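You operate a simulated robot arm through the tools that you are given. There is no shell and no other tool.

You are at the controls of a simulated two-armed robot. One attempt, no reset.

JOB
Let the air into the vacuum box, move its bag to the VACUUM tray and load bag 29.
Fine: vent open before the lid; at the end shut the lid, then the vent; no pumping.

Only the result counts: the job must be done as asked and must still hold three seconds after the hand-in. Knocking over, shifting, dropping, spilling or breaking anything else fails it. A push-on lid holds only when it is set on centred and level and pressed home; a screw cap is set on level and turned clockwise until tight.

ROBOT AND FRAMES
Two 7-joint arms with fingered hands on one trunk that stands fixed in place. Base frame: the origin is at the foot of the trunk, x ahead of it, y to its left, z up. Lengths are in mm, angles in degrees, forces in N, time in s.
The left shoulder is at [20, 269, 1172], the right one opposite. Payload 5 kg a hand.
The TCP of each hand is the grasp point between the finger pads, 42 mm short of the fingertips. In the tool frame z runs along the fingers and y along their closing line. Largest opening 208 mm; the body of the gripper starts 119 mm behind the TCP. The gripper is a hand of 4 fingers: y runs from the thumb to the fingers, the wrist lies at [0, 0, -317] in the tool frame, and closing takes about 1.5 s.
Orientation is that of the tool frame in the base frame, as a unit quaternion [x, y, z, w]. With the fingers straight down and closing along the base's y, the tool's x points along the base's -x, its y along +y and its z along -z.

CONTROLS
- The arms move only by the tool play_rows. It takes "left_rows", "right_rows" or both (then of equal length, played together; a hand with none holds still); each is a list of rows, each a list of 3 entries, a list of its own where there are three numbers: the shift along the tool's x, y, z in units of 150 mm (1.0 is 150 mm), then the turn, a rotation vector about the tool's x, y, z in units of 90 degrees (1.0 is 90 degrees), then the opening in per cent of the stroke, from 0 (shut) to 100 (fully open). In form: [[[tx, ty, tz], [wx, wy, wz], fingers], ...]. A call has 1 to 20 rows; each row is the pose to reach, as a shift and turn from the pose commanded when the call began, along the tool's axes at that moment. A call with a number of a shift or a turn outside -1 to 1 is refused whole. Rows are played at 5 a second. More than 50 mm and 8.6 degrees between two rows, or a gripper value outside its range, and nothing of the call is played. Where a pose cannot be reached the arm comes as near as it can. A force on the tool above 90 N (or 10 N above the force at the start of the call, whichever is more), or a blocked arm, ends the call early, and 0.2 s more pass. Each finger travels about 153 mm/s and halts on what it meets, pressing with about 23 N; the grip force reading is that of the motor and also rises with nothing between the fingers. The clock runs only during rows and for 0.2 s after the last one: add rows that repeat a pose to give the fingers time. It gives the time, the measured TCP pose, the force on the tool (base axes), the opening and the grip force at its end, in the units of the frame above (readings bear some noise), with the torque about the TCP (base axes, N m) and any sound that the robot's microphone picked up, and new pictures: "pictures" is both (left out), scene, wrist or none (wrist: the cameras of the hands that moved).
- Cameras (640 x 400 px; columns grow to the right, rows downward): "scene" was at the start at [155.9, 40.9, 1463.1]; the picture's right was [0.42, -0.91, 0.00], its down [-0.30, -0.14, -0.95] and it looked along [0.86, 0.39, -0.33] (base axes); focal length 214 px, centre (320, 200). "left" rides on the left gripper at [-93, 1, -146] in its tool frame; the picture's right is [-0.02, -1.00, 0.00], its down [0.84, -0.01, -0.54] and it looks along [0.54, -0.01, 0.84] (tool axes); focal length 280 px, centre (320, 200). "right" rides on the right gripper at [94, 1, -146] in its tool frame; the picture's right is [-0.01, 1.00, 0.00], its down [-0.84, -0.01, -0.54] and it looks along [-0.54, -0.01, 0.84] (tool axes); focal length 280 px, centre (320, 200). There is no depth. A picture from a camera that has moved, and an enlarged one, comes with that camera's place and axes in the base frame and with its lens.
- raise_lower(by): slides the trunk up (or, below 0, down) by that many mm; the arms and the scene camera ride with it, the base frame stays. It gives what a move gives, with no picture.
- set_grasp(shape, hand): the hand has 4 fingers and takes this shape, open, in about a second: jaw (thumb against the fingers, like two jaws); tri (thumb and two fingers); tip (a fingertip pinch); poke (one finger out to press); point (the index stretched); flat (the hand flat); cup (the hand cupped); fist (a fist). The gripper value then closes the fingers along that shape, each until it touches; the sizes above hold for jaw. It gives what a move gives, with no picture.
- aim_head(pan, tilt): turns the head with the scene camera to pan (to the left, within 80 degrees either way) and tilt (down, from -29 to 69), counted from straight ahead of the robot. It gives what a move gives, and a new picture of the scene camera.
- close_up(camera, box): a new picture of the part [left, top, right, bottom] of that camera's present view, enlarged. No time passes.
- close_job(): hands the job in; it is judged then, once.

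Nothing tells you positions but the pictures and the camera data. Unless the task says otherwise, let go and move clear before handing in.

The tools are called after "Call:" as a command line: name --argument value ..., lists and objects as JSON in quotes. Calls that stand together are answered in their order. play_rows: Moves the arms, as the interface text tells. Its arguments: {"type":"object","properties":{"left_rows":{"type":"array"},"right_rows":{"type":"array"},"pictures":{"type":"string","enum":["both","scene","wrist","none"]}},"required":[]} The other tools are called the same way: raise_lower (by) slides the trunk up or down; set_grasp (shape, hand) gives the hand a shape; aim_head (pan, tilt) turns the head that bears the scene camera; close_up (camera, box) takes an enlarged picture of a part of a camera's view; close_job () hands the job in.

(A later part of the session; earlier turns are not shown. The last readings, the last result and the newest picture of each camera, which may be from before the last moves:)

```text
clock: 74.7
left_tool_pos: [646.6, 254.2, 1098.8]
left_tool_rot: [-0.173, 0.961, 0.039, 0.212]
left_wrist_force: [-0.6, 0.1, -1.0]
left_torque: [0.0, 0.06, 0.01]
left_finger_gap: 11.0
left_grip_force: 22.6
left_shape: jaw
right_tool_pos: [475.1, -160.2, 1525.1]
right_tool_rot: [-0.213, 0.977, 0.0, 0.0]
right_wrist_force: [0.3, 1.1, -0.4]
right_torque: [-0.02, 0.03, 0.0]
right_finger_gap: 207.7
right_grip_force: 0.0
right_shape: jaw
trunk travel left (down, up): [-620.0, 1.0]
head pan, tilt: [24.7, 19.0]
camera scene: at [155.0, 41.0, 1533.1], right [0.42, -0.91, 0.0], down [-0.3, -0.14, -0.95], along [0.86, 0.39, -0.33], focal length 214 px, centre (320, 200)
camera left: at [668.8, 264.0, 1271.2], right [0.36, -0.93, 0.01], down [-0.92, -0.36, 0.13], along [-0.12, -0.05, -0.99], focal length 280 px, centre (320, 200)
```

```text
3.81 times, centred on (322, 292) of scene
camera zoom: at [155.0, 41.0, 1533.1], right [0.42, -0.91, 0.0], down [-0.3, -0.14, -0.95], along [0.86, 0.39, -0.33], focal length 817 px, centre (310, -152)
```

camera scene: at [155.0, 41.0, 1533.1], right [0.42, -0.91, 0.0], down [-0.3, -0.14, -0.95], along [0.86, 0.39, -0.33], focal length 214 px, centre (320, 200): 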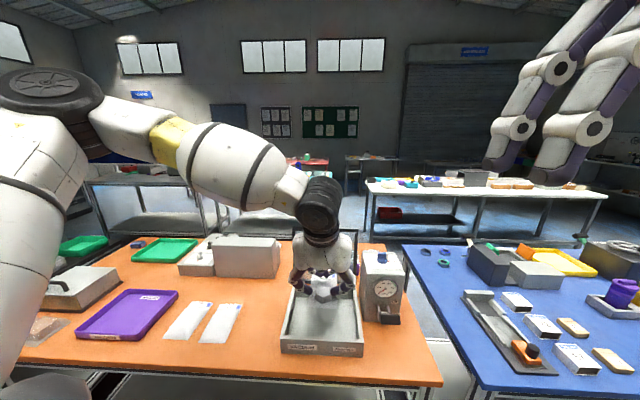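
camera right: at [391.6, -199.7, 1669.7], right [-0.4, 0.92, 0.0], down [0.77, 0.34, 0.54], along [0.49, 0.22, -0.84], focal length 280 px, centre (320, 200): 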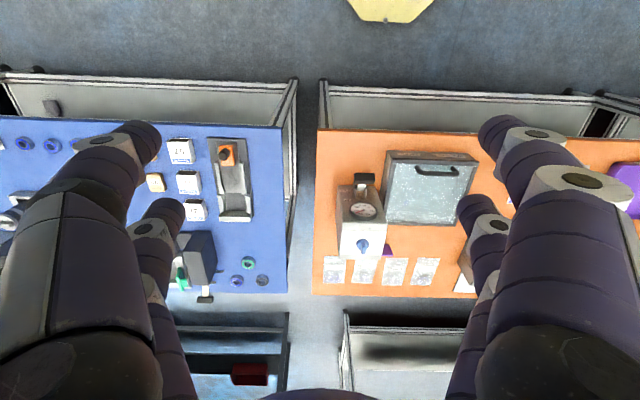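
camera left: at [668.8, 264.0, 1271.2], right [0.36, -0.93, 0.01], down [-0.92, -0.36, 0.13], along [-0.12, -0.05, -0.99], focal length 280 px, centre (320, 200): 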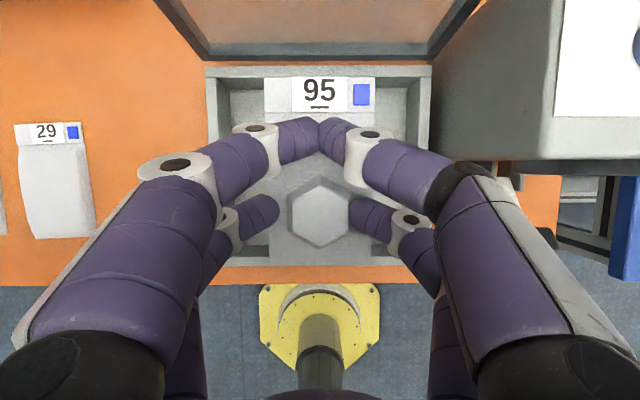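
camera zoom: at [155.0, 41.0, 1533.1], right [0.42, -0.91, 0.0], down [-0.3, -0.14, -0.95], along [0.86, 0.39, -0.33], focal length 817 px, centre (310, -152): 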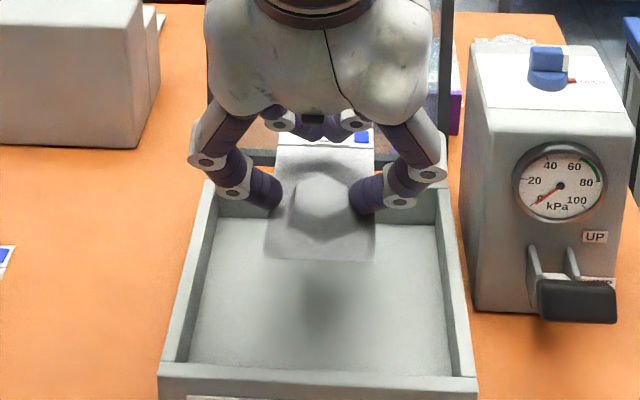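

Bag 95 is held level above the box, and the VACUUM tray is centred near [413, 887] with its floor at z≈909. I'll carry the bag left at this height toward the tray.

Call:
play_rows --left_rows '[[[0.003, 0.15, 0], [0, 0, 0], 0], [[0.006, 0.32, 0], [0, 0, 0], 0], [[0.009, 0.49, -0.003], [0, 0, 0], 0], [[0.012, 0.66, -0.005], [0, 0, 0], 0], [[0.015, 0.83, -0.006], [0, 0, 0], 0], [[0.016, 0.9, -0.006], [0, 0, 0], 0]]' --pictures "none"

Call:
play_rows --left_rows '[[[0.003, 0.15, 0], [0, 0, 0], 0], [[0.006, 0.32, 0], [0, 0, 0], 0], [[0.009, 0.49, -0.003], [0, 0, 0], 0], [[0.012, 0.66, -0.005], [0, 0, 0], 0], [[0.015, 0.83, -0.006], [0, 0, 0], 0], [[0.016, 0.9, -0.006], [0, 0, 0], 0]]' --pictures "both"

```text
clock: 76.1
left_tool_pos: [598.4, 379.1, 1097.0]
left_tool_rot: [-0.173, 0.961, 0.039, 0.212]
left_wrist_force: [-0.3, 0.0, -1.2]
left_torque: [-0.01, -0.02, -0.01]
left_finger_gap: 11.4
left_grip_force: 23.5
left_shape: jaw
right_tool_pos: [475.2, -160.6, 1524.5]
right_tool_rot: [-0.211, 0.977, 0.0, -0.001]
right_wrist_force: [0.0, 0.1, -0.1]
right_torque: [0.0, 0.05, -0.03]
right_finger_gap: 207.7
right_grip_force: 0.1
right_shape: jaw
trunk travel left (down, up): [-620.0, 1.0]
head pan, tilt: [24.7, 19.0]
```

```text
clock: 77.5
left_tool_pos: [550.1, 504.4, 1097.5]
left_tool_rot: [-0.173, 0.961, 0.039, 0.211]
left_wrist_force: [0.3, -0.4, -0.4]
left_torque: [0.05, 0.0, 0.01]
left_finger_gap: 10.8
left_grip_force: 22.7
left_shape: jaw
right_tool_pos: [475.4, -160.7, 1524.2]
right_tool_rot: [-0.212, 0.977, 0.0, 0.0]
right_wrist_force: [0.0, 1.2, 0.1]
right_torque: [0.02, 0.03, -0.01]
right_finger_gap: 207.7
right_grip_force: 0.0
right_shape: jaw
trunk travel left (down, up): [-620.0, 1.0]
head pan, tilt: [24.7, 19.0]
camera scene: at [155.1, 40.6, 1533.2], right [0.42, -0.91, 0.0], down [-0.3, -0.14, -0.95], along [0.86, 0.39, -0.33], focal length 214 px, centre (320, 200)
camera left: at [569.6, 514.5, 1269.5], right [0.36, -0.93, 0.0], down [-0.92, -0.36, 0.13], along [-0.12, -0.05, -0.99], focal length 280 px, centre (320, 200)
```

scene: 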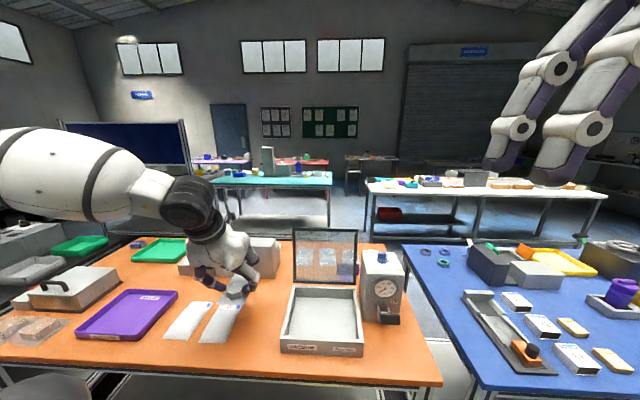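
left: 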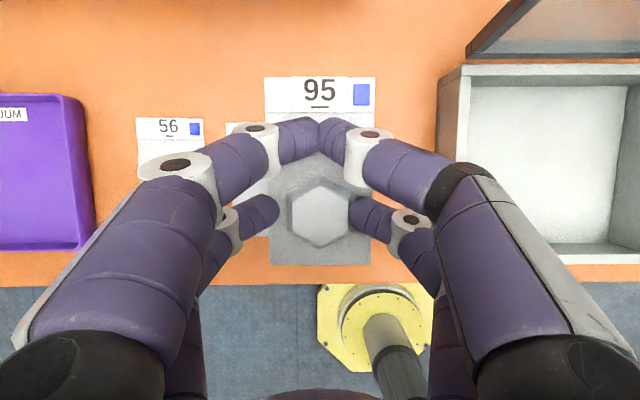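

The bag is steady over the table and the lid is still open. I'll continue left to the tray.

Call:
play_rows --left_rows '[[[0.003, 0.15, 0], [0, 0, 0], 0], [[0.006, 0.32, 0], [0, 0, 0], 0], [[0.009, 0.49, -0.003], [0, 0, 0], 0], [[0.012, 0.66, -0.005], [0, 0, 0], 0], [[0.015, 0.83, -0.006], [0, 0, 0], 0], [[0.016, 0.9, -0.006], [0, 0, 0], 0]]' --pictures "none"

Call:
play_rows --left_rows '[[[0.003, 0.15, 0], [0, 0, 0], 0], [[0.006, 0.32, 0], [0, 0, 0], 0], [[0.009, 0.49, -0.003], [0, 0, 0], 0], [[0.012, 0.66, -0.005], [0, 0, 0], 0], [[0.015, 0.83, -0.006], [0, 0, 0], 0], [[0.016, 0.9, -0.006], [0, 0, 0], 0]]' --pictures "both"

```text
clock: 78.9
left_tool_pos: [500.9, 631.8, 1095.8]
left_tool_rot: [-0.172, 0.961, 0.039, 0.212]
left_wrist_force: [0.4, -0.9, -1.0]
left_torque: [0.01, -0.01, 0.01]
left_finger_gap: 10.9
left_grip_force: 22.8
left_shape: jaw
right_tool_pos: [474.4, -159.6, 1525.2]
right_tool_rot: [-0.212, 0.977, 0.002, 0.0]
right_wrist_force: [0.4, 0.1, -1.1]
right_torque: [0.03, 0.0, 0.01]
right_finger_gap: 207.9
right_grip_force: 0.0
right_shape: jaw
trunk travel left (down, up): [-620.0, 1.0]
head pan, tilt: [24.7, 19.0]
```

```text
clock: 80.3
left_tool_pos: [450.9, 755.6, 1097.3]
left_tool_rot: [-0.172, 0.961, 0.039, 0.213]
left_wrist_force: [0.5, -0.6, -1.2]
left_torque: [0.01, -0.03, 0.03]
left_finger_gap: 11.0
left_grip_force: 22.9
left_shape: jaw
right_tool_pos: [472.9, -160.6, 1523.9]
right_tool_rot: [-0.212, 0.977, 0.0, -0.001]
right_wrist_force: [-0.2, -0.4, 0.3]
right_torque: [-0.04, 0.0, -0.03]
right_finger_gap: 208.0
right_grip_force: 0.0
right_shape: jaw
trunk travel left (down, up): [-620.0, 1.0]
head pan, tilt: [24.7, 19.0]
camera scene: at [154.9, 40.9, 1533.2], right [0.42, -0.91, 0.0], down [-0.3, -0.14, -0.95], along [0.86, 0.39, -0.33], focal length 214 px, centre (320, 200)
camera left: at [471.7, 765.9, 1268.8], right [0.36, -0.93, 0.01], down [-0.92, -0.36, 0.13], along [-0.12, -0.05, -0.99], focal length 280 px, centre (320, 200)
```

scene: 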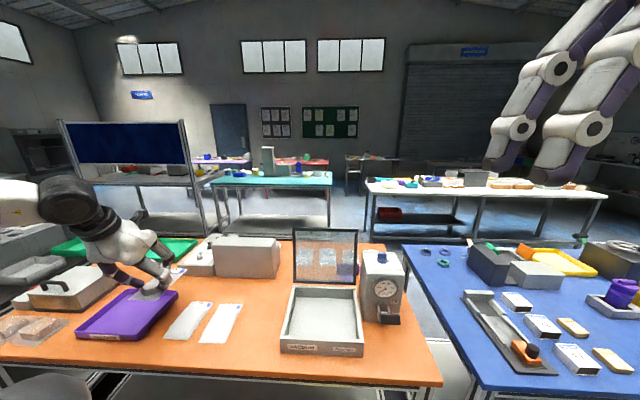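
left: 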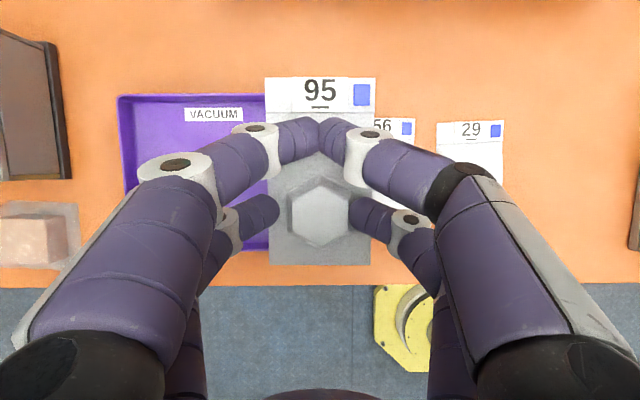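

The tray is coming into view. One more move brings the bag over it.

Call:
play_rows --left_rows '[[[0.003, 0.15, 0], [0, 0, 0], 0], [[0.006, 0.32, 0], [0, 0, 0], 0], [[0.012, 0.49, -0.003], [0, 0, 0], 0], [[0.018, 0.66, -0.005], [0, 0, 0], 0], [[0.024, 0.83, -0.006], [0, 0, 0], 0], [[0.026, 0.9, -0.006], [0, 0, 0], 0], [[0.026, 0.9, -0.006], [0, 0, 0], 0]]' --pictures "both"

Call:
close_up --camera "scene" --box '[20, 230, 200, 350]'

```text
clock: 81.9
left_tool_pos: [400.4, 883.9, 1097.9]
left_tool_rot: [-0.174, 0.961, 0.039, 0.213]
left_wrist_force: [-1.3, 0.1, -0.4]
left_torque: [0.01, -0.01, -0.01]
left_finger_gap: 10.9
left_grip_force: 23.2
left_shape: jaw
right_tool_pos: [475.1, -159.7, 1524.4]
right_tool_rot: [-0.213, 0.977, 0.0, -0.001]
right_wrist_force: [-0.3, -1.1, 0.0]
right_torque: [0.0, 0.01, 0.03]
right_finger_gap: 208.0
right_grip_force: 0.1
right_shape: jaw
trunk travel left (down, up): [-620.0, 1.0]
head pan, tilt: [24.7, 19.0]
camera scene: at [154.8, 41.1, 1533.2], right [0.42, -0.91, 0.0], down [-0.3, -0.14, -0.95], along [0.86, 0.39, -0.33], focal length 214 px, centre (320, 200)
camera left: at [420.8, 893.2, 1269.0], right [0.36, -0.93, 0.01], down [-0.92, -0.36, 0.13], along [-0.12, -0.05, -0.99], focal length 280 px, centre (320, 200)
```

scene: 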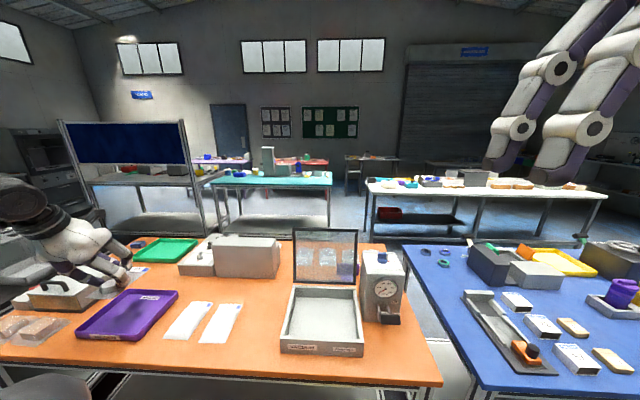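
left: 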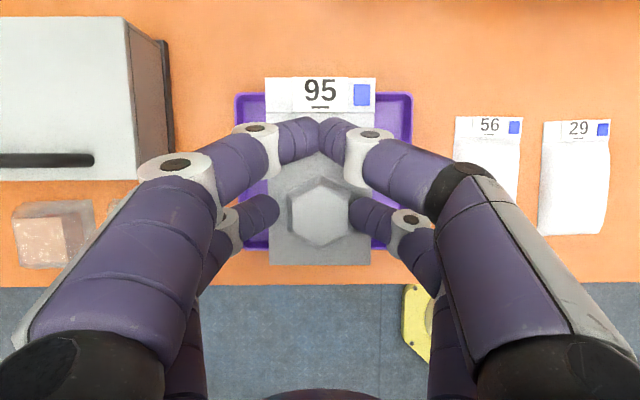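

```text
3.33 times, centred on (110, 290) of scene
camera zoom: at [154.8, 41.1, 1533.2], right [0.42, -0.91, 0.0], down [-0.3, -0.14, -0.95], along [0.86, 0.39, -0.33], focal length 715 px, centre (1020, -100)
```

zoom: 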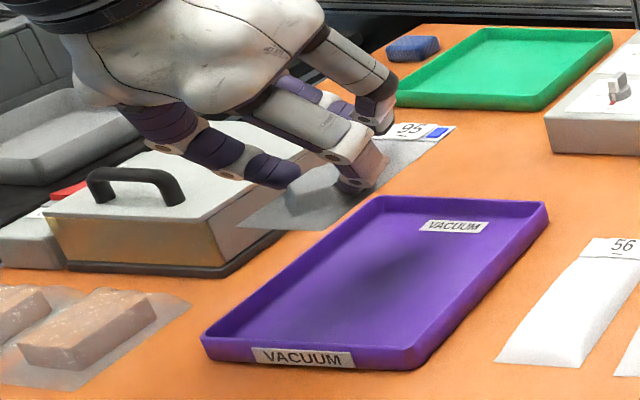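

The bag is centred over the tray. I'll lower it straight down in two stages.

Call:
play_rows --left_rows '[[[0.07, -0.01, 0.15], [0, 0, 0], 0], [[0.14, -0.02, 0.3], [0, 0, 0], 0], [[0.21, -0.027, 0.45], [0, 0, 0], 0], [[0.27, -0.027, 0.58], [0, 0, 0], 0], [[0.32, -0.027, 0.685], [0, 0, 0], 0], [[0.32, -0.027, 0.685], [0, 0, 0], 0]]' --pictures "both"

Call:
close_up --camera "scene" --box '[60, 260, 200, 350]'

```text
clock: 83.3
left_tool_pos: [400.0, 878.4, 983.9]
left_tool_rot: [-0.174, 0.961, 0.039, 0.212]
left_wrist_force: [0.3, 0.3, -0.7]
left_torque: [0.0, -0.03, 0.0]
left_finger_gap: 10.8
left_grip_force: 22.6
left_shape: jaw
right_tool_pos: [474.3, -160.2, 1523.9]
right_tool_rot: [-0.213, 0.977, 0.0, 0.0]
right_wrist_force: [-0.9, -0.9, 1.4]
right_torque: [0.06, -0.03, 0.01]
right_finger_gap: 207.8
right_grip_force: 0.0
right_shape: jaw
trunk travel left (down, up): [-620.0, 1.0]
head pan, tilt: [24.7, 19.0]
camera scene: at [154.5, 40.7, 1533.3], right [0.42, -0.91, 0.0], down [-0.3, -0.14, -0.95], along [0.86, 0.39, -0.33], focal length 214 px, centre (320, 200)
camera left: at [421.1, 888.3, 1155.6], right [0.36, -0.93, 0.01], down [-0.92, -0.36, 0.13], along [-0.12, -0.05, -0.99], focal length 280 px, centre (320, 200)
```

scene: 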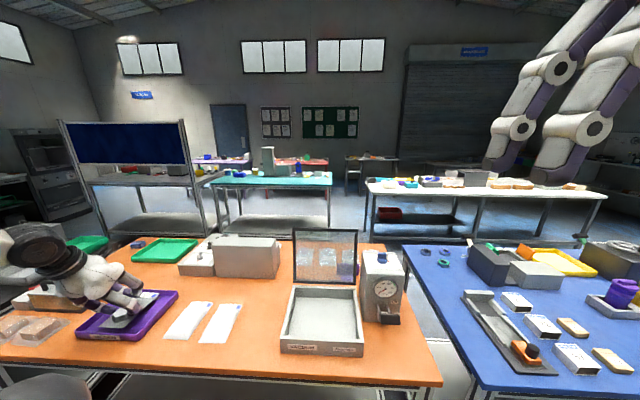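
left: 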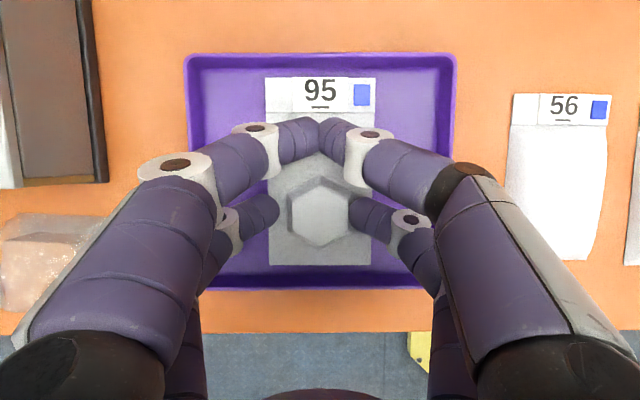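

```text
4.44 times, centred on (130, 305) of scene
camera zoom: at [154.5, 40.7, 1533.3], right [0.42, -0.91, 0.0], down [-0.3, -0.14, -0.95], along [0.86, 0.39, -0.33], focal length 953 px, centre (1164, -267)
```

zoom: 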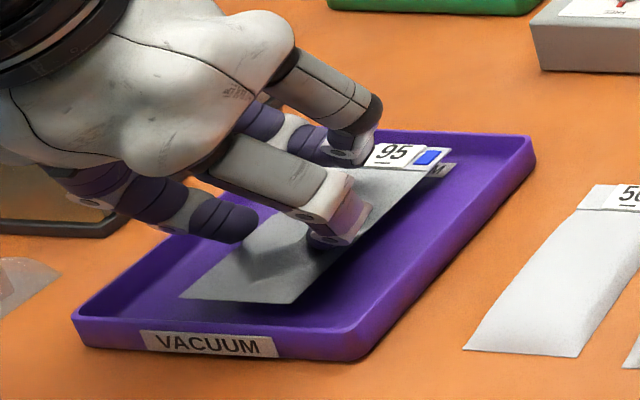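

The bag is inside the rim, just above the tray floor. I'll lower it the last 18 mm gently.

Call:
play_rows --left_rows '[[[0.013, 0, 0.027], [0, 0, 0], 0], [[0.026, 0, 0.054], [0, 0, 0], 0], [[0.038, 0, 0.082], [0, 0, 0], 0], [[0.051, 0, 0.109], [0, 0, 0], 0], [[0.051, 0, 0.109], [0, 0, 0], 0]]' --pictures "wrist"

Call:
close_up --camera "scene" --box '[60, 260, 200, 350]'

```text
clock: 84.5
left_tool_pos: [399.4, 878.7, 965.5]
left_tool_rot: [-0.173, 0.961, 0.038, 0.213]
left_wrist_force: [0.9, 0.1, -1.6]
left_torque: [-0.02, -0.04, -0.04]
left_finger_gap: 11.1
left_grip_force: 23.5
left_shape: jaw
right_tool_pos: [475.1, -159.6, 1525.1]
right_tool_rot: [-0.213, 0.977, -0.001, 0.0]
right_wrist_force: [0.2, 0.4, -0.2]
right_torque: [0.02, -0.04, 0.01]
right_finger_gap: 207.8
right_grip_force: 0.0
right_shape: jaw
trunk travel left (down, up): [-620.0, 1.0]
head pan, tilt: [24.7, 19.0]
camera left: at [420.9, 888.3, 1137.5], right [0.36, -0.93, 0.01], down [-0.92, -0.36, 0.13], along [-0.12, -0.05, -0.99], focal length 280 px, centre (320, 200)
```

left: 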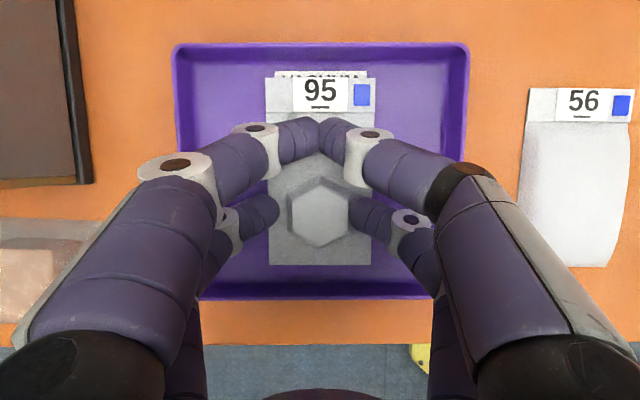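

```text
4.44 times, centred on (130, 305) of scene
camera zoom: at [154.7, 40.9, 1533.2], right [0.42, -0.91, 0.0], down [-0.3, -0.14, -0.95], along [0.86, 0.39, -0.33], focal length 953 px, centre (1164, -267)
```

zoom: 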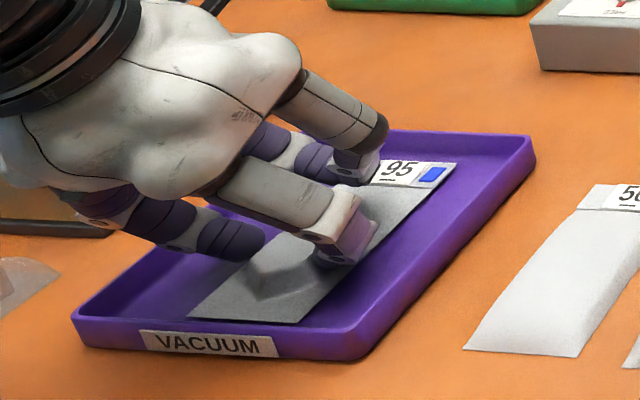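

The bag is nearly down, and I'll lower a few more millimetres until it touches.

Call:
play_rows --left_rows '[[[0.003, 0, 0.006], [0, 0, 0], 0], [[0.006, 0, 0.012], [0, 0, 0], 0], [[0.009, 0, 0.019], [0, 0, 0], 0], [[0.009, 0, 0.019], [0, 0, 0], 0]]' --pictures "none"

```text
clock: 85.5
left_tool_pos: [399.9, 879.5, 961.7]
left_tool_rot: [-0.172, 0.961, 0.037, 0.212]
left_wrist_force: [-0.4, 0.2, -1.4]
left_torque: [-0.02, -0.01, -0.03]
left_finger_gap: 11.1
left_grip_force: 22.6
left_shape: jaw
right_tool_pos: [474.6, -159.5, 1524.7]
right_tool_rot: [-0.213, 0.977, 0.0, 0.0]
right_wrist_force: [0.6, -0.4, 0.7]
right_torque: [0.0, -0.02, 0.04]
right_finger_gap: 207.8
right_grip_force: 0.0
right_shape: jaw
trunk travel left (down, up): [-620.0, 1.0]
head pan, tilt: [24.7, 19.0]
```

Still no contact, so I'll continue a few millimetres lower.

Call:
play_rows --left_rows '[[[0.003, 0, 0.006], [0, 0, 0], 0], [[0.006, 0, 0.012], [0, 0, 0], 0], [[0.009, 0, 0.019], [0, 0, 0], 0], [[0.009, 0, 0.019], [0, 0, 0], 0]]' --pictures "none"

Call:
close_up --camera "scene" --box '[60, 260, 200, 350]'

```text
clock: 86.5
left_tool_pos: [400.4, 879.0, 961.9]
left_tool_rot: [-0.174, 0.96, 0.04, 0.215]
left_wrist_force: [0.9, 1.7, 24.0]
left_torque: [0.12, 0.29, 0.05]
left_finger_gap: 11.1
left_grip_force: 23.1
left_shape: jaw
right_tool_pos: [474.2, -161.3, 1524.9]
right_tool_rot: [-0.212, 0.977, 0.001, 0.0]
right_wrist_force: [-0.9, 0.0, 0.0]
right_torque: [-0.01, -0.02, -0.03]
right_finger_gap: 207.9
right_grip_force: 0.1
right_shape: jaw
trunk travel left (down, up): [-620.0, 1.0]
head pan, tilt: [24.7, 19.0]
```

```text
4.44 times, centred on (130, 305) of scene
camera zoom: at [154.0, 39.3, 1533.5], right [0.42, -0.91, 0.0], down [-0.3, -0.13, -0.95], along [0.86, 0.39, -0.32], focal length 953 px, centre (1164, -267)
```

zoom: 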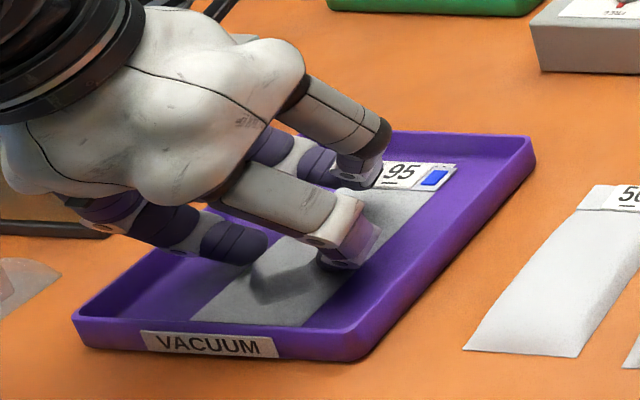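

The bag is on the tray floor, with 24 N contact. I'll back off 2 mm, open the fingers and lift away.

Call:
play_rows --left_rows '[[[-0.006, 0, -0.012], [0, 0, 0], 0], [[-0.006, 0, -0.012], [0, 0, 0], 15], [[-0.006, 0, -0.012], [0, 0, 0], 30], [[-0.006, 0, -0.012], [0, 0, 0], 40], [[-0.006, 0, -0.012], [0, 0, 0], 40], [[-0.07, 0, -0.15], [0, 0, 0], 40], [[-0.15, 0, -0.32], [0, 0, 0], 40], [[-0.25, 0, -0.53], [0, 0, 0], 40], [[-0.35, 0, -0.75], [0, 0, 0], 40]]' --pictures "both"

Call:
close_up --camera "scene" --box '[60, 260, 260, 350]'

```text
clock: 88.5
left_tool_pos: [400.2, 878.4, 1081.7]
left_tool_rot: [-0.173, 0.961, 0.038, 0.212]
left_wrist_force: [0.9, -0.3, 0.3]
left_torque: [0.07, -0.02, 0.01]
left_finger_gap: 82.8
left_grip_force: 0.0
left_shape: jaw
right_tool_pos: [474.8, -161.4, 1524.7]
right_tool_rot: [-0.212, 0.977, 0.0, 0.001]
right_wrist_force: [-0.2, -0.5, 0.0]
right_torque: [0.02, -0.02, -0.01]
right_finger_gap: 207.7
right_grip_force: 0.0
right_shape: jaw
trunk travel left (down, up): [-620.0, 1.0]
head pan, tilt: [24.7, 19.0]
camera scene: at [154.5, 40.4, 1533.3], right [0.42, -0.91, 0.0], down [-0.3, -0.14, -0.95], along [0.86, 0.39, -0.33], focal length 214 px, centre (320, 200)
camera left: at [421.1, 888.1, 1254.7], right [0.36, -0.93, 0.01], down [-0.92, -0.36, 0.13], along [-0.12, -0.05, -0.99], focal length 280 px, centre (320, 200)
```

scene: 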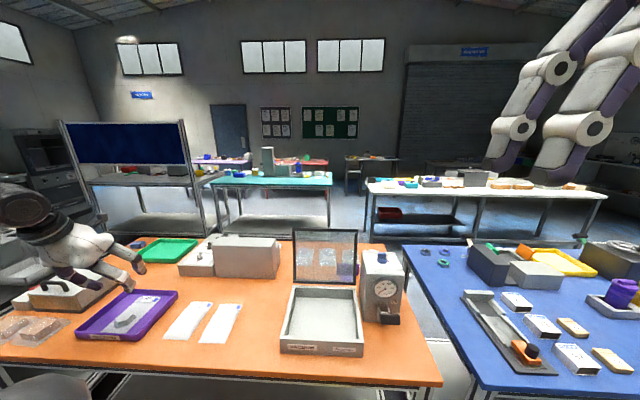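
left: 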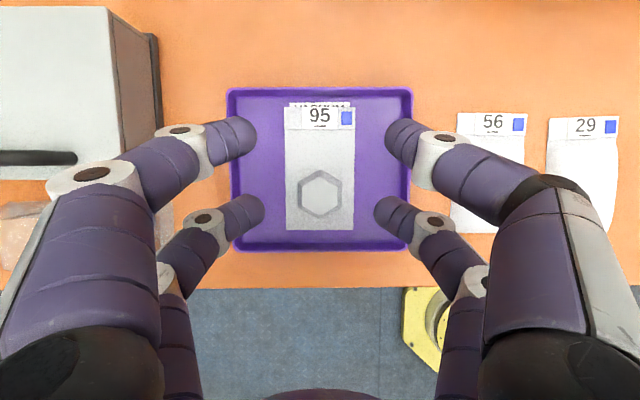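

```text
3.20 times, centred on (160, 305) of scene
camera zoom: at [154.5, 40.4, 1533.3], right [0.42, -0.91, 0.0], down [-0.3, -0.14, -0.95], along [0.86, 0.39, -0.33], focal length 686 px, centre (832, -136)
```

zoom: 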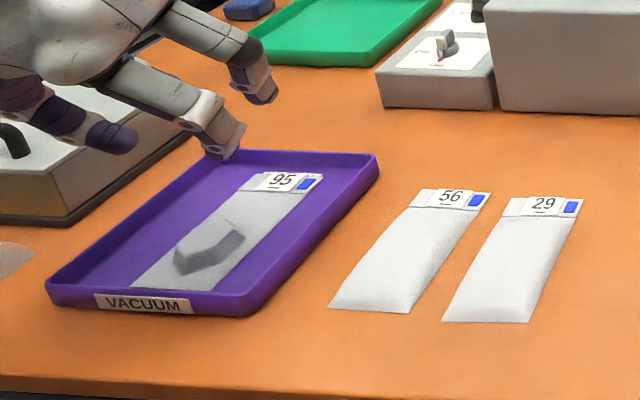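

Bag 95 lies flat in the VACUUM tray, clear of the hand. Next I'll move over bag 29 to see its shape.

Call:
play_rows --left_rows '[[[0, -0.25, 0], [0, 0, 0], 45], [[0, -0.5, 0], [0, 0, 0], 50], [[0, -0.75, 0], [0, 0, 0], 52], [[0, -1, 0], [0, 0, 0], 52]]' --pictures "none"

Call:
play_rows --left_rows '[[[0, -0.25, 0], [0, 0, 0], 52], [[0, -0.5, 0], [0, 0, 0], 52], [[0, -0.75, 0], [0, 0, 0], 52], [[0, -1, 0], [0, 0, 0], 52]]' --pictures "both"

Call:
close_up --camera "left" --box '[200, 80, 460, 280]'

Call:
close_up --camera "scene" --box '[150, 285, 260, 355]'

```text
clock: 89.5
left_tool_pos: [453.5, 739.2, 1082.5]
left_tool_rot: [-0.175, 0.961, 0.039, 0.212]
left_wrist_force: [-0.8, 0.3, 0.3]
left_torque: [-0.03, 0.01, 0.01]
left_finger_gap: 107.9
left_grip_force: 0.1
left_shape: jaw
right_tool_pos: [476.0, -158.6, 1523.6]
right_tool_rot: [-0.213, 0.977, 0.0, 0.0]
right_wrist_force: [-0.4, 1.0, -0.6]
right_torque: [-0.05, 0.08, 0.03]
right_finger_gap: 207.8
right_grip_force: 0.1
right_shape: jaw
trunk travel left (down, up): [-620.0, 1.0]
head pan, tilt: [24.7, 19.0]
```

```text
clock: 90.5
left_tool_pos: [505.8, 597.9, 1079.6]
left_tool_rot: [-0.173, 0.961, 0.038, 0.213]
left_wrist_force: [0.5, -0.1, -0.6]
left_torque: [0.0, 0.04, -0.03]
left_finger_gap: 108.0
left_grip_force: 0.1
left_shape: jaw
right_tool_pos: [475.0, -159.2, 1524.4]
right_tool_rot: [-0.213, 0.977, 0.0, 0.0]
right_wrist_force: [0.3, 0.3, -0.4]
right_torque: [-0.04, 0.06, 0.01]
right_finger_gap: 207.7
right_grip_force: 0.0
right_shape: jaw
trunk travel left (down, up): [-620.0, 1.0]
head pan, tilt: [24.7, 19.0]
camera scene: at [155.0, 41.2, 1533.1], right [0.42, -0.91, 0.0], down [-0.3, -0.14, -0.95], along [0.86, 0.39, -0.33], focal length 214 px, centre (320, 200)
camera left: at [526.7, 606.6, 1252.0], right [0.36, -0.93, 0.01], down [-0.92, -0.36, 0.13], along [-0.12, -0.05, -0.99], focal length 280 px, centre (320, 200)
```

scene: 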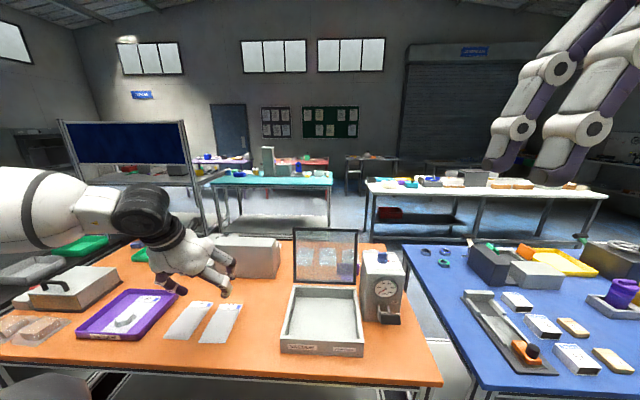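
left: 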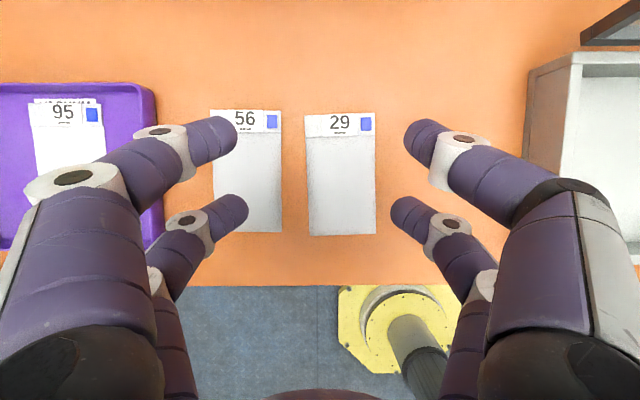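

```text
2.00 times, centred on (330, 180) of left
camera zoom: at [526.7, 606.6, 1252.0], right [0.36, -0.93, 0.01], down [-0.92, -0.36, 0.13], along [-0.12, -0.05, -0.99], focal length 561 px, centre (300, 240)
```

zoom: 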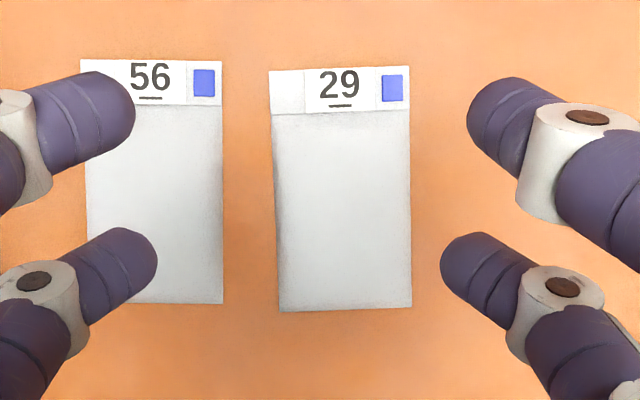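

```text
5.71 times, centred on (205, 320) of scene
camera zoom: at [155.0, 41.2, 1533.1], right [0.42, -0.91, 0.0], down [-0.3, -0.14, -0.95], along [0.86, 0.39, -0.33], focal length 1226 px, centre (977, -486)
```

zoom: 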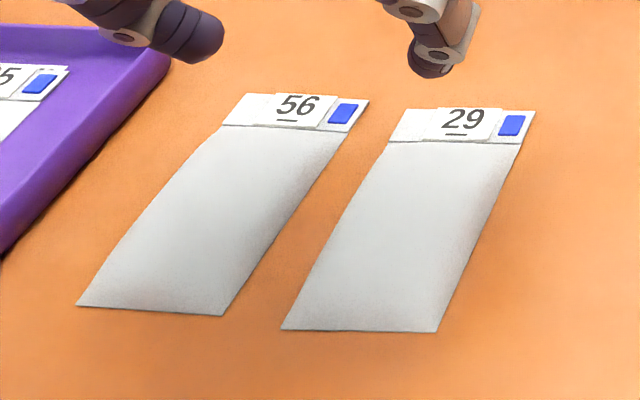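

Bag 29 is a pillow about 84 × 148 mm, only 30 mm from bag 56, too tight for the fingers beside it. I'll first slide bag 29 straight back about 120 mm by pushing its near end with closed fingers, which leaves bag 56 untouched.

Call:
play_rows --left_rows '[[[0.15, -0.04, 0.04], [0, -0.012, 0], 35], [[0.3, -0.08, 0.08], [0, -0.024, 0], 15], [[0.45, -0.13, 0.12], [-0.005, -0.036, -0.01], 0], [[0.6, -0.17, 0.17], [-0.007, -0.048, -0.013], 0], [[0.765, -0.217, 0.228], [-0.008, -0.06, -0.016], 0], [[0.765, -0.217, 0.228], [-0.008, -0.06, -0.016], 0], [[0.765, -0.217, 0.228], [-0.008, -0.06, -0.016], 0]]' --pictures "both"

Call:
close_up --camera "scene" --box '[130, 270, 270, 360]'

```text
clock: 92.1
left_tool_pos: [506.6, 573.2, 1016.3]
left_tool_rot: [-0.184, 0.947, 0.05, 0.256]
left_wrist_force: [0.5, -0.5, 0.5]
left_torque: [-0.04, 0.02, 0.0]
left_finger_gap: 0.0
left_grip_force: 22.7
left_shape: jaw
left hand out of reach, approached as far as the arm can: row 3, 4, 5, 6, 7
right_tool_pos: [476.1, -159.6, 1523.4]
right_tool_rot: [-0.212, 0.977, 0.0, 0.0]
right_wrist_force: [0.3, -0.3, -0.5]
right_torque: [-0.01, 0.09, -0.02]
right_finger_gap: 207.8
right_grip_force: 0.0
right_shape: jaw
trunk travel left (down, up): [-620.0, 1.0]
head pan, tilt: [24.7, 19.0]
camera scene: at [155.5, 41.2, 1533.1], right [0.42, -0.91, 0.0], down [-0.3, -0.14, -0.95], along [0.86, 0.39, -0.33], focal length 214 px, centre (320, 200)
camera left: at [512.8, 577.5, 1190.4], right [0.39, -0.92, 0.01], down [-0.92, -0.39, 0.04], along [-0.04, -0.02, -1.0], focal length 280 px, centre (320, 200)
```

scene: 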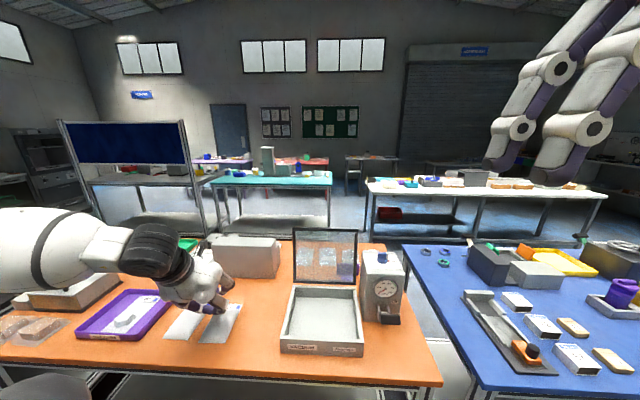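
left: 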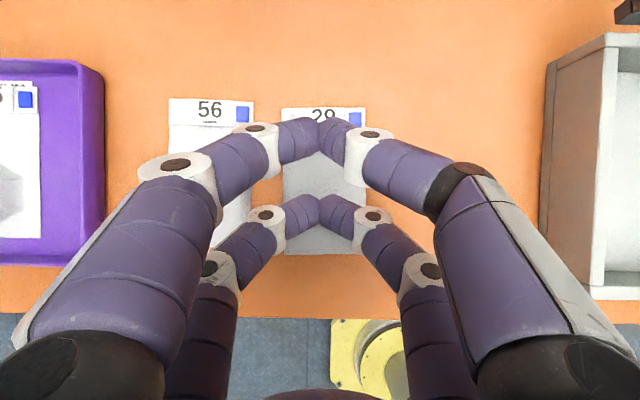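

```text
4.44 times, centred on (200, 315) of scene
camera zoom: at [155.5, 41.2, 1533.1], right [0.42, -0.91, 0.0], down [-0.3, -0.14, -0.95], along [0.86, 0.39, -0.33], focal length 953 px, centre (853, -311)
```

zoom: 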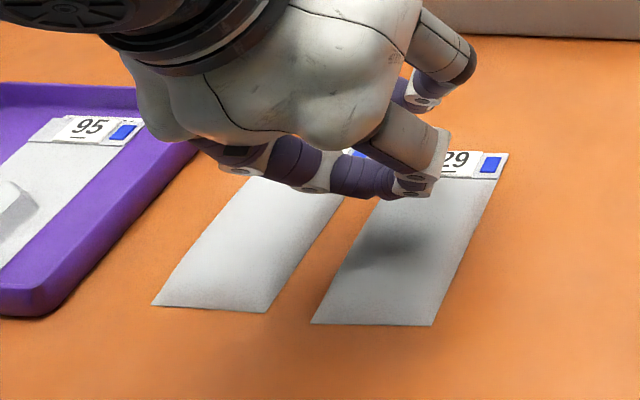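

That start point is too close to the shoulder for a forward-tilted hand. I'll lean the hand slightly backward instead, so the far finger pair is lowest and the wrist stays in reach.

Call:
play_rows --left_rows '[[[-0.03, 0, -0.05], [0, 0.085, 0], 0], [[-0.06, 0, -0.1], [0, 0.17, 0], 0], [[-0.09, 0, -0.15], [0, 0.255, 0], 0], [[-0.12, 0, -0.2], [0, 0.34, 0], 0], [[-0.15, 0, -0.25], [0, 0.425, 0], 0], [[-0.15, 0, -0.25], [0, 0.507, 0], 0]]' --pictures "none"

```text
clock: 93.5
left_tool_pos: [504.9, 570.5, 1061.2]
left_tool_rot: [-0.189, 0.973, -0.026, -0.132]
left_wrist_force: [1.0, 0.7, -0.4]
left_torque: [-0.01, 0.05, 0.03]
left_finger_gap: 0.0
left_grip_force: 22.7
left_shape: jaw
right_tool_pos: [476.2, -160.5, 1523.1]
right_tool_rot: [-0.212, 0.977, 0.0, 0.0]
right_wrist_force: [0.9, 0.1, -0.4]
right_torque: [0.04, 0.11, 0.01]
right_finger_gap: 207.7
right_grip_force: 0.1
right_shape: jaw
trunk travel left (down, up): [-620.0, 1.0]
head pan, tilt: [24.7, 19.0]
```

The hand now leans 15° backward at yaw 22°. I'll move it to just in front of bag 29's near end.

Call:
play_rows --left_rows '[[[0.18, -0.009, 0.1], [0, 0, 0], 0], [[0.36, -0.018, 0.2], [0, 0, 0], 0], [[0.5, -0.026, 0.35], [0, 0, 0], 0], [[0.553, -0.035, 0.52], [0, 0, 0], 0], [[0.553, -0.035, 0.679], [0, 0, 0], 0], [[0.553, -0.035, 0.679], [0, 0, 0], 0]]' --pictures "both"

Call:
close_up --camera "scene" --box '[130, 280, 270, 370]'

```text
clock: 94.9
left_tool_pos: [408.3, 525.0, 987.3]
left_tool_rot: [-0.189, 0.973, -0.026, -0.131]
left_wrist_force: [-0.2, 0.6, -0.3]
left_torque: [-0.02, -0.02, -0.03]
left_finger_gap: 0.1
left_grip_force: 22.7
left_shape: jaw
right_tool_pos: [474.5, -160.2, 1525.1]
right_tool_rot: [-0.214, 0.977, 0.0, 0.0]
right_wrist_force: [-0.6, -0.4, 0.5]
right_torque: [0.01, 0.0, 0.0]
right_finger_gap: 207.8
right_grip_force: 0.1
right_shape: jaw
trunk travel left (down, up): [-620.0, 1.0]
head pan, tilt: [24.7, 19.0]
camera scene: at [154.6, 40.7, 1533.3], right [0.42, -0.91, 0.0], down [-0.3, -0.14, -0.95], along [0.86, 0.39, -0.33], focal length 214 px, centre (320, 200)
camera left: at [527.5, 575.2, 1103.5], right [0.39, -0.92, 0.0], down [-0.62, -0.26, 0.74], along [-0.68, -0.29, -0.67], focal length 280 px, centre (320, 200)
```

scene: 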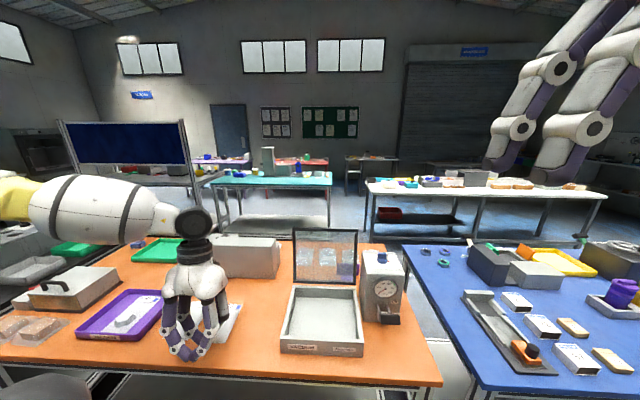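
left: 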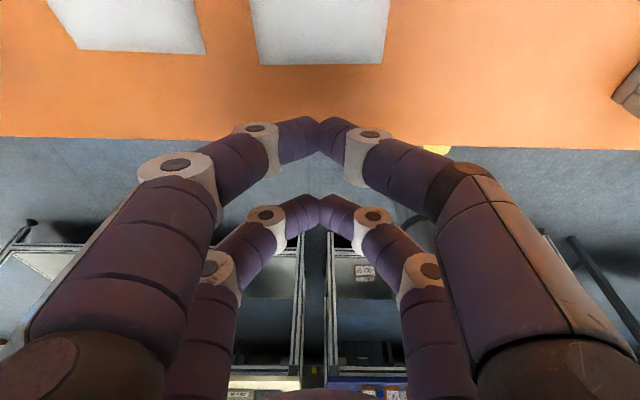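

```text
4.44 times, centred on (200, 325) of scene
camera zoom: at [154.6, 40.7, 1533.3], right [0.42, -0.91, 0.0], down [-0.3, -0.14, -0.95], along [0.86, 0.39, -0.33], focal length 953 px, centre (853, -356)
```

zoom: 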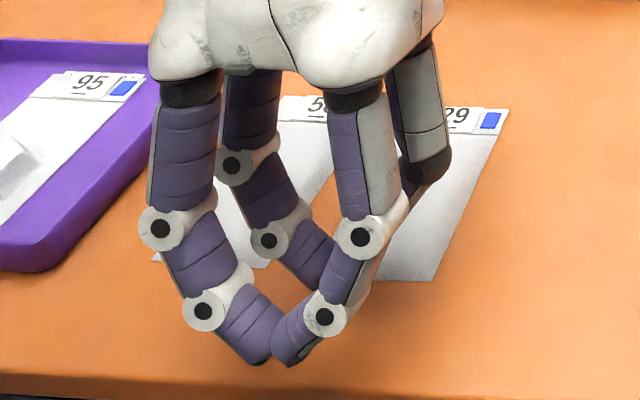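

The closed fingers are in front of the bag's near end and well short of it. I'll lower them to just above the tabletop.

Call:
play_rows --left_rows '[[[-0.016, 0, 0.058], [0, 0, 0], 0], [[-0.032, 0, 0.116], [0, 0, 0], 0], [[-0.048, 0, 0.174], [0, 0, 0], 0], [[-0.048, 0, 0.174], [0, 0, 0], 0]]' --pictures "wrist"

Call:
close_up --camera "scene" --box '[150, 290, 250, 365]'

```text
clock: 95.9
left_tool_pos: [410.0, 524.6, 958.7]
left_tool_rot: [-0.19, 0.973, -0.026, -0.131]
left_wrist_force: [-0.5, 0.0, 0.1]
left_torque: [0.03, -0.02, -0.01]
left_finger_gap: 0.2
left_grip_force: 22.9
left_shape: jaw
right_tool_pos: [475.3, -159.7, 1523.9]
right_tool_rot: [-0.213, 0.977, 0.0, 0.0]
right_wrist_force: [0.2, -0.1, -0.4]
right_torque: [0.0, -0.02, -0.03]
right_finger_gap: 207.8
right_grip_force: 0.1
right_shape: jaw
trunk travel left (down, up): [-620.0, 1.0]
head pan, tilt: [24.7, 19.0]
camera left: at [527.7, 574.3, 1075.8], right [0.39, -0.92, 0.0], down [-0.62, -0.26, 0.74], along [-0.68, -0.29, -0.67], focal length 280 px, centre (320, 200)
```

left: 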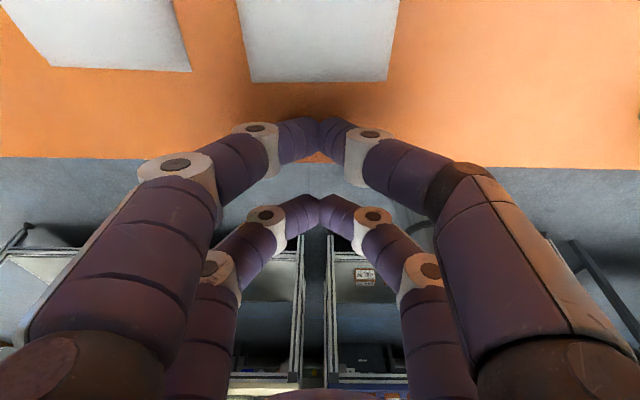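

```text
5.33 times, centred on (200, 328) of scene
camera zoom: at [154.7, 40.7, 1533.3], right [0.42, -0.91, 0.0], down [-0.3, -0.14, -0.95], along [0.86, 0.39, -0.33], focal length 1144 px, centre (960, -480)
```

zoom: 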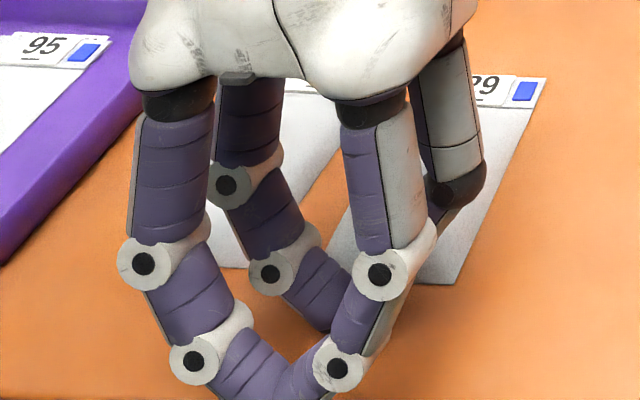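

No contact yet at z=958.7, so I'll go 4 mm lower to be sure the push catches the bag's edge.

Call:
play_rows --left_rows '[[[-0.003, 0, 0.013], [0, 0, 0], 0], [[-0.007, 0, 0.026], [0, 0, 0], 0], [[-0.007, 0, 0.026], [0, 0, 0], 0]]' --pictures "wrist"

Call:
close_up --camera "left" --box '[220, 40, 420, 200]'

```text
clock: 96.7
left_tool_pos: [409.4, 525.0, 955.9]
left_tool_rot: [-0.19, 0.973, -0.026, -0.131]
left_wrist_force: [0.3, -0.2, 0.8]
left_torque: [0.01, -0.02, 0.02]
left_finger_gap: 0.0
left_grip_force: 23.2
left_shape: jaw
right_tool_pos: [474.7, -159.6, 1525.5]
right_tool_rot: [-0.213, 0.977, 0.0, 0.0]
right_wrist_force: [0.3, 0.8, -0.5]
right_torque: [0.03, 0.0, 0.03]
right_finger_gap: 207.8
right_grip_force: 0.1
right_shape: jaw
trunk travel left (down, up): [-620.0, 1.0]
head pan, tilt: [24.7, 19.0]
camera left: at [527.5, 574.7, 1071.1], right [0.39, -0.92, 0.0], down [-0.62, -0.26, 0.74], along [-0.68, -0.29, -0.67], focal length 280 px, centre (320, 200)
```

left: 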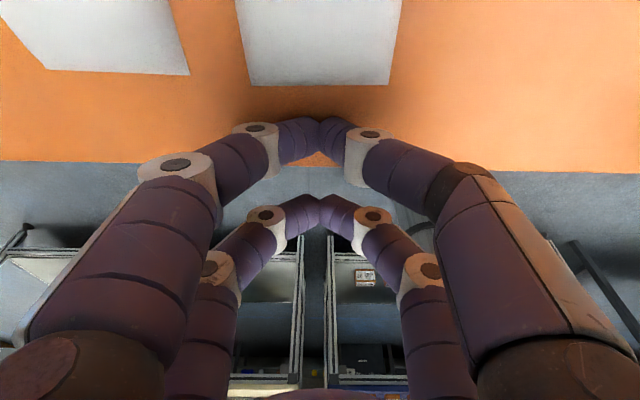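

```text
2.50 times, centred on (320, 120) of left
camera zoom: at [527.5, 574.7, 1071.1], right [0.39, -0.92, 0.0], down [-0.62, -0.26, 0.74], along [-0.68, -0.29, -0.67], focal length 701 px, centre (320, 400)
```

zoom: 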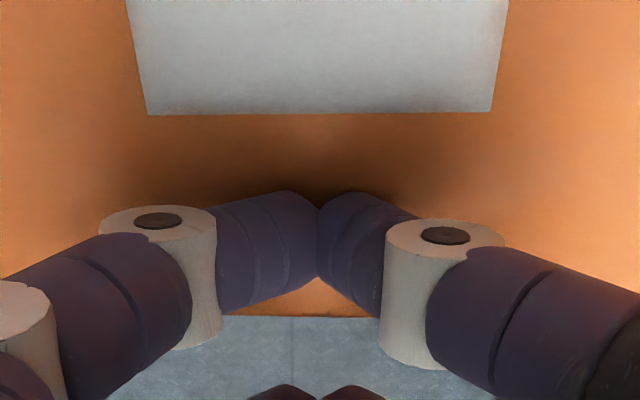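

The bag is centred ahead of the fingers. For a stable two-point push I'll open the fingers to about 50 mm.

Call:
play_rows --left_rows '[[[0, 0, 0], [0, 0, 0], 10], [[0, 0, 0], [0, 0, 0], 20], [[0, 0, 0], [0, 0, 0], 25], [[0, 0, 0], [0, 0, 0], 25]]' --pictures "wrist"

Call:
close_up --camera "left" --box '[220, 40, 420, 200]'

Call:
close_up --camera "scene" --box '[150, 290, 250, 365]'

```text
clock: 97.7
left_tool_pos: [408.4, 525.7, 954.5]
left_tool_rot: [-0.189, 0.973, -0.025, -0.131]
left_wrist_force: [0.5, -0.6, -0.8]
left_torque: [0.02, 0.01, -0.04]
left_finger_gap: 51.5
left_grip_force: 0.1
left_shape: jaw
right_tool_pos: [474.5, -160.4, 1523.9]
right_tool_rot: [-0.213, 0.977, 0.0, 0.0]
right_wrist_force: [0.7, 0.3, 0.0]
right_torque: [-0.02, -0.03, 0.01]
right_finger_gap: 207.8
right_grip_force: 0.0
right_shape: jaw
trunk travel left (down, up): [-620.0, 1.0]
head pan, tilt: [24.7, 19.0]
camera left: at [527.6, 574.7, 1071.1], right [0.39, -0.92, 0.0], down [-0.62, -0.26, 0.74], along [-0.68, -0.29, -0.67], focal length 280 px, centre (320, 200)
```

left: 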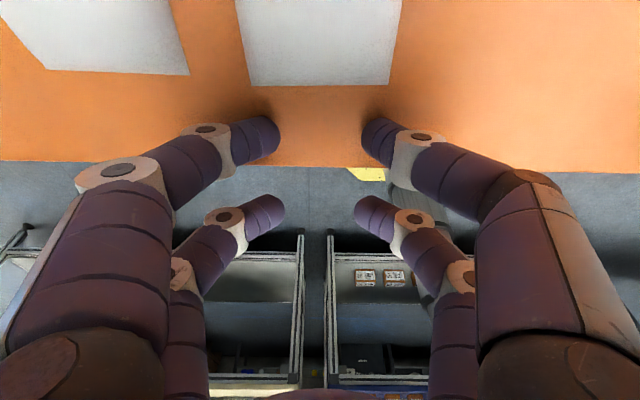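

```text
2.50 times, centred on (320, 120) of left
camera zoom: at [527.6, 574.7, 1071.1], right [0.39, -0.92, 0.0], down [-0.62, -0.26, 0.74], along [-0.68, -0.29, -0.67], focal length 701 px, centre (320, 400)
```

zoom: 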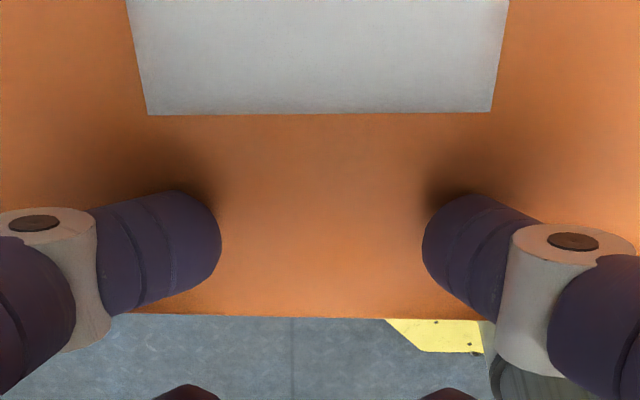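

```text
5.33 times, centred on (200, 328) of scene
camera zoom: at [154.8, 40.9, 1533.2], right [0.42, -0.91, 0.0], down [-0.3, -0.14, -0.95], along [0.86, 0.39, -0.33], focal length 1144 px, centre (960, -480)
```

zoom: 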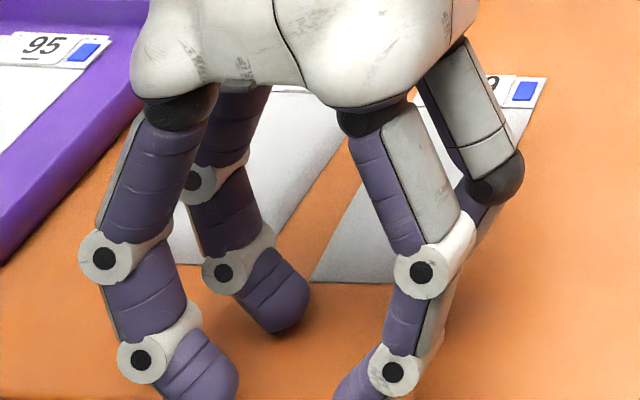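

The two fingertips are spread within the bag's width. I'll find the table contact height first so the push catches the thin near edge.

Call:
play_rows --left_rows '[[[-0.003, 0, 0.013], [0, 0, 0], 25], [[-0.007, 0, 0.026], [0, 0, 0], 25], [[-0.007, 0, 0.026], [0, 0, 0], 25]]' --pictures "none"

Call:
play_rows --left_rows '[[[-0.003, 0, 0.013], [0, 0, 0], 25], [[-0.007, 0, 0.026], [0, 0, 0], 25], [[-0.007, 0, 0.026], [0, 0, 0], 25]]' --pictures "none"

```text
clock: 98.5
left_tool_pos: [408.8, 524.1, 950.5]
left_tool_rot: [-0.189, 0.973, -0.025, -0.129]
left_wrist_force: [-1.6, 0.7, 12.3]
left_torque: [0.26, -0.12, 0.11]
left_finger_gap: 52.1
left_grip_force: 0.1
left_shape: jaw
right_tool_pos: [474.4, -160.2, 1524.5]
right_tool_rot: [-0.213, 0.977, 0.002, 0.001]
right_wrist_force: [0.2, -0.2, 0.8]
right_torque: [0.02, 0.02, 0.0]
right_finger_gap: 208.0
right_grip_force: 0.0
right_shape: jaw
trunk travel left (down, up): [-620.0, 1.0]
head pan, tilt: [24.7, 19.0]
```

```text
clock: 99.3
left_tool_pos: [409.7, 523.6, 947.7]
left_tool_rot: [-0.189, 0.973, -0.027, -0.129]
left_wrist_force: [4.1, -11.0, 25.4]
left_torque: [-0.67, -1.0, -0.35]
left_finger_gap: 32.4
left_grip_force: 13.1
left_shape: jaw
right_tool_pos: [472.5, -162.3, 1524.6]
right_tool_rot: [-0.211, 0.977, 0.001, 0.001]
right_wrist_force: [-0.6, -0.6, 0.5]
right_torque: [-0.01, -0.06, -0.02]
right_finger_gap: 207.7
right_grip_force: 0.1
right_shape: jaw
trunk travel left (down, up): [-620.0, 1.0]
head pan, tilt: [24.7, 19.0]
```

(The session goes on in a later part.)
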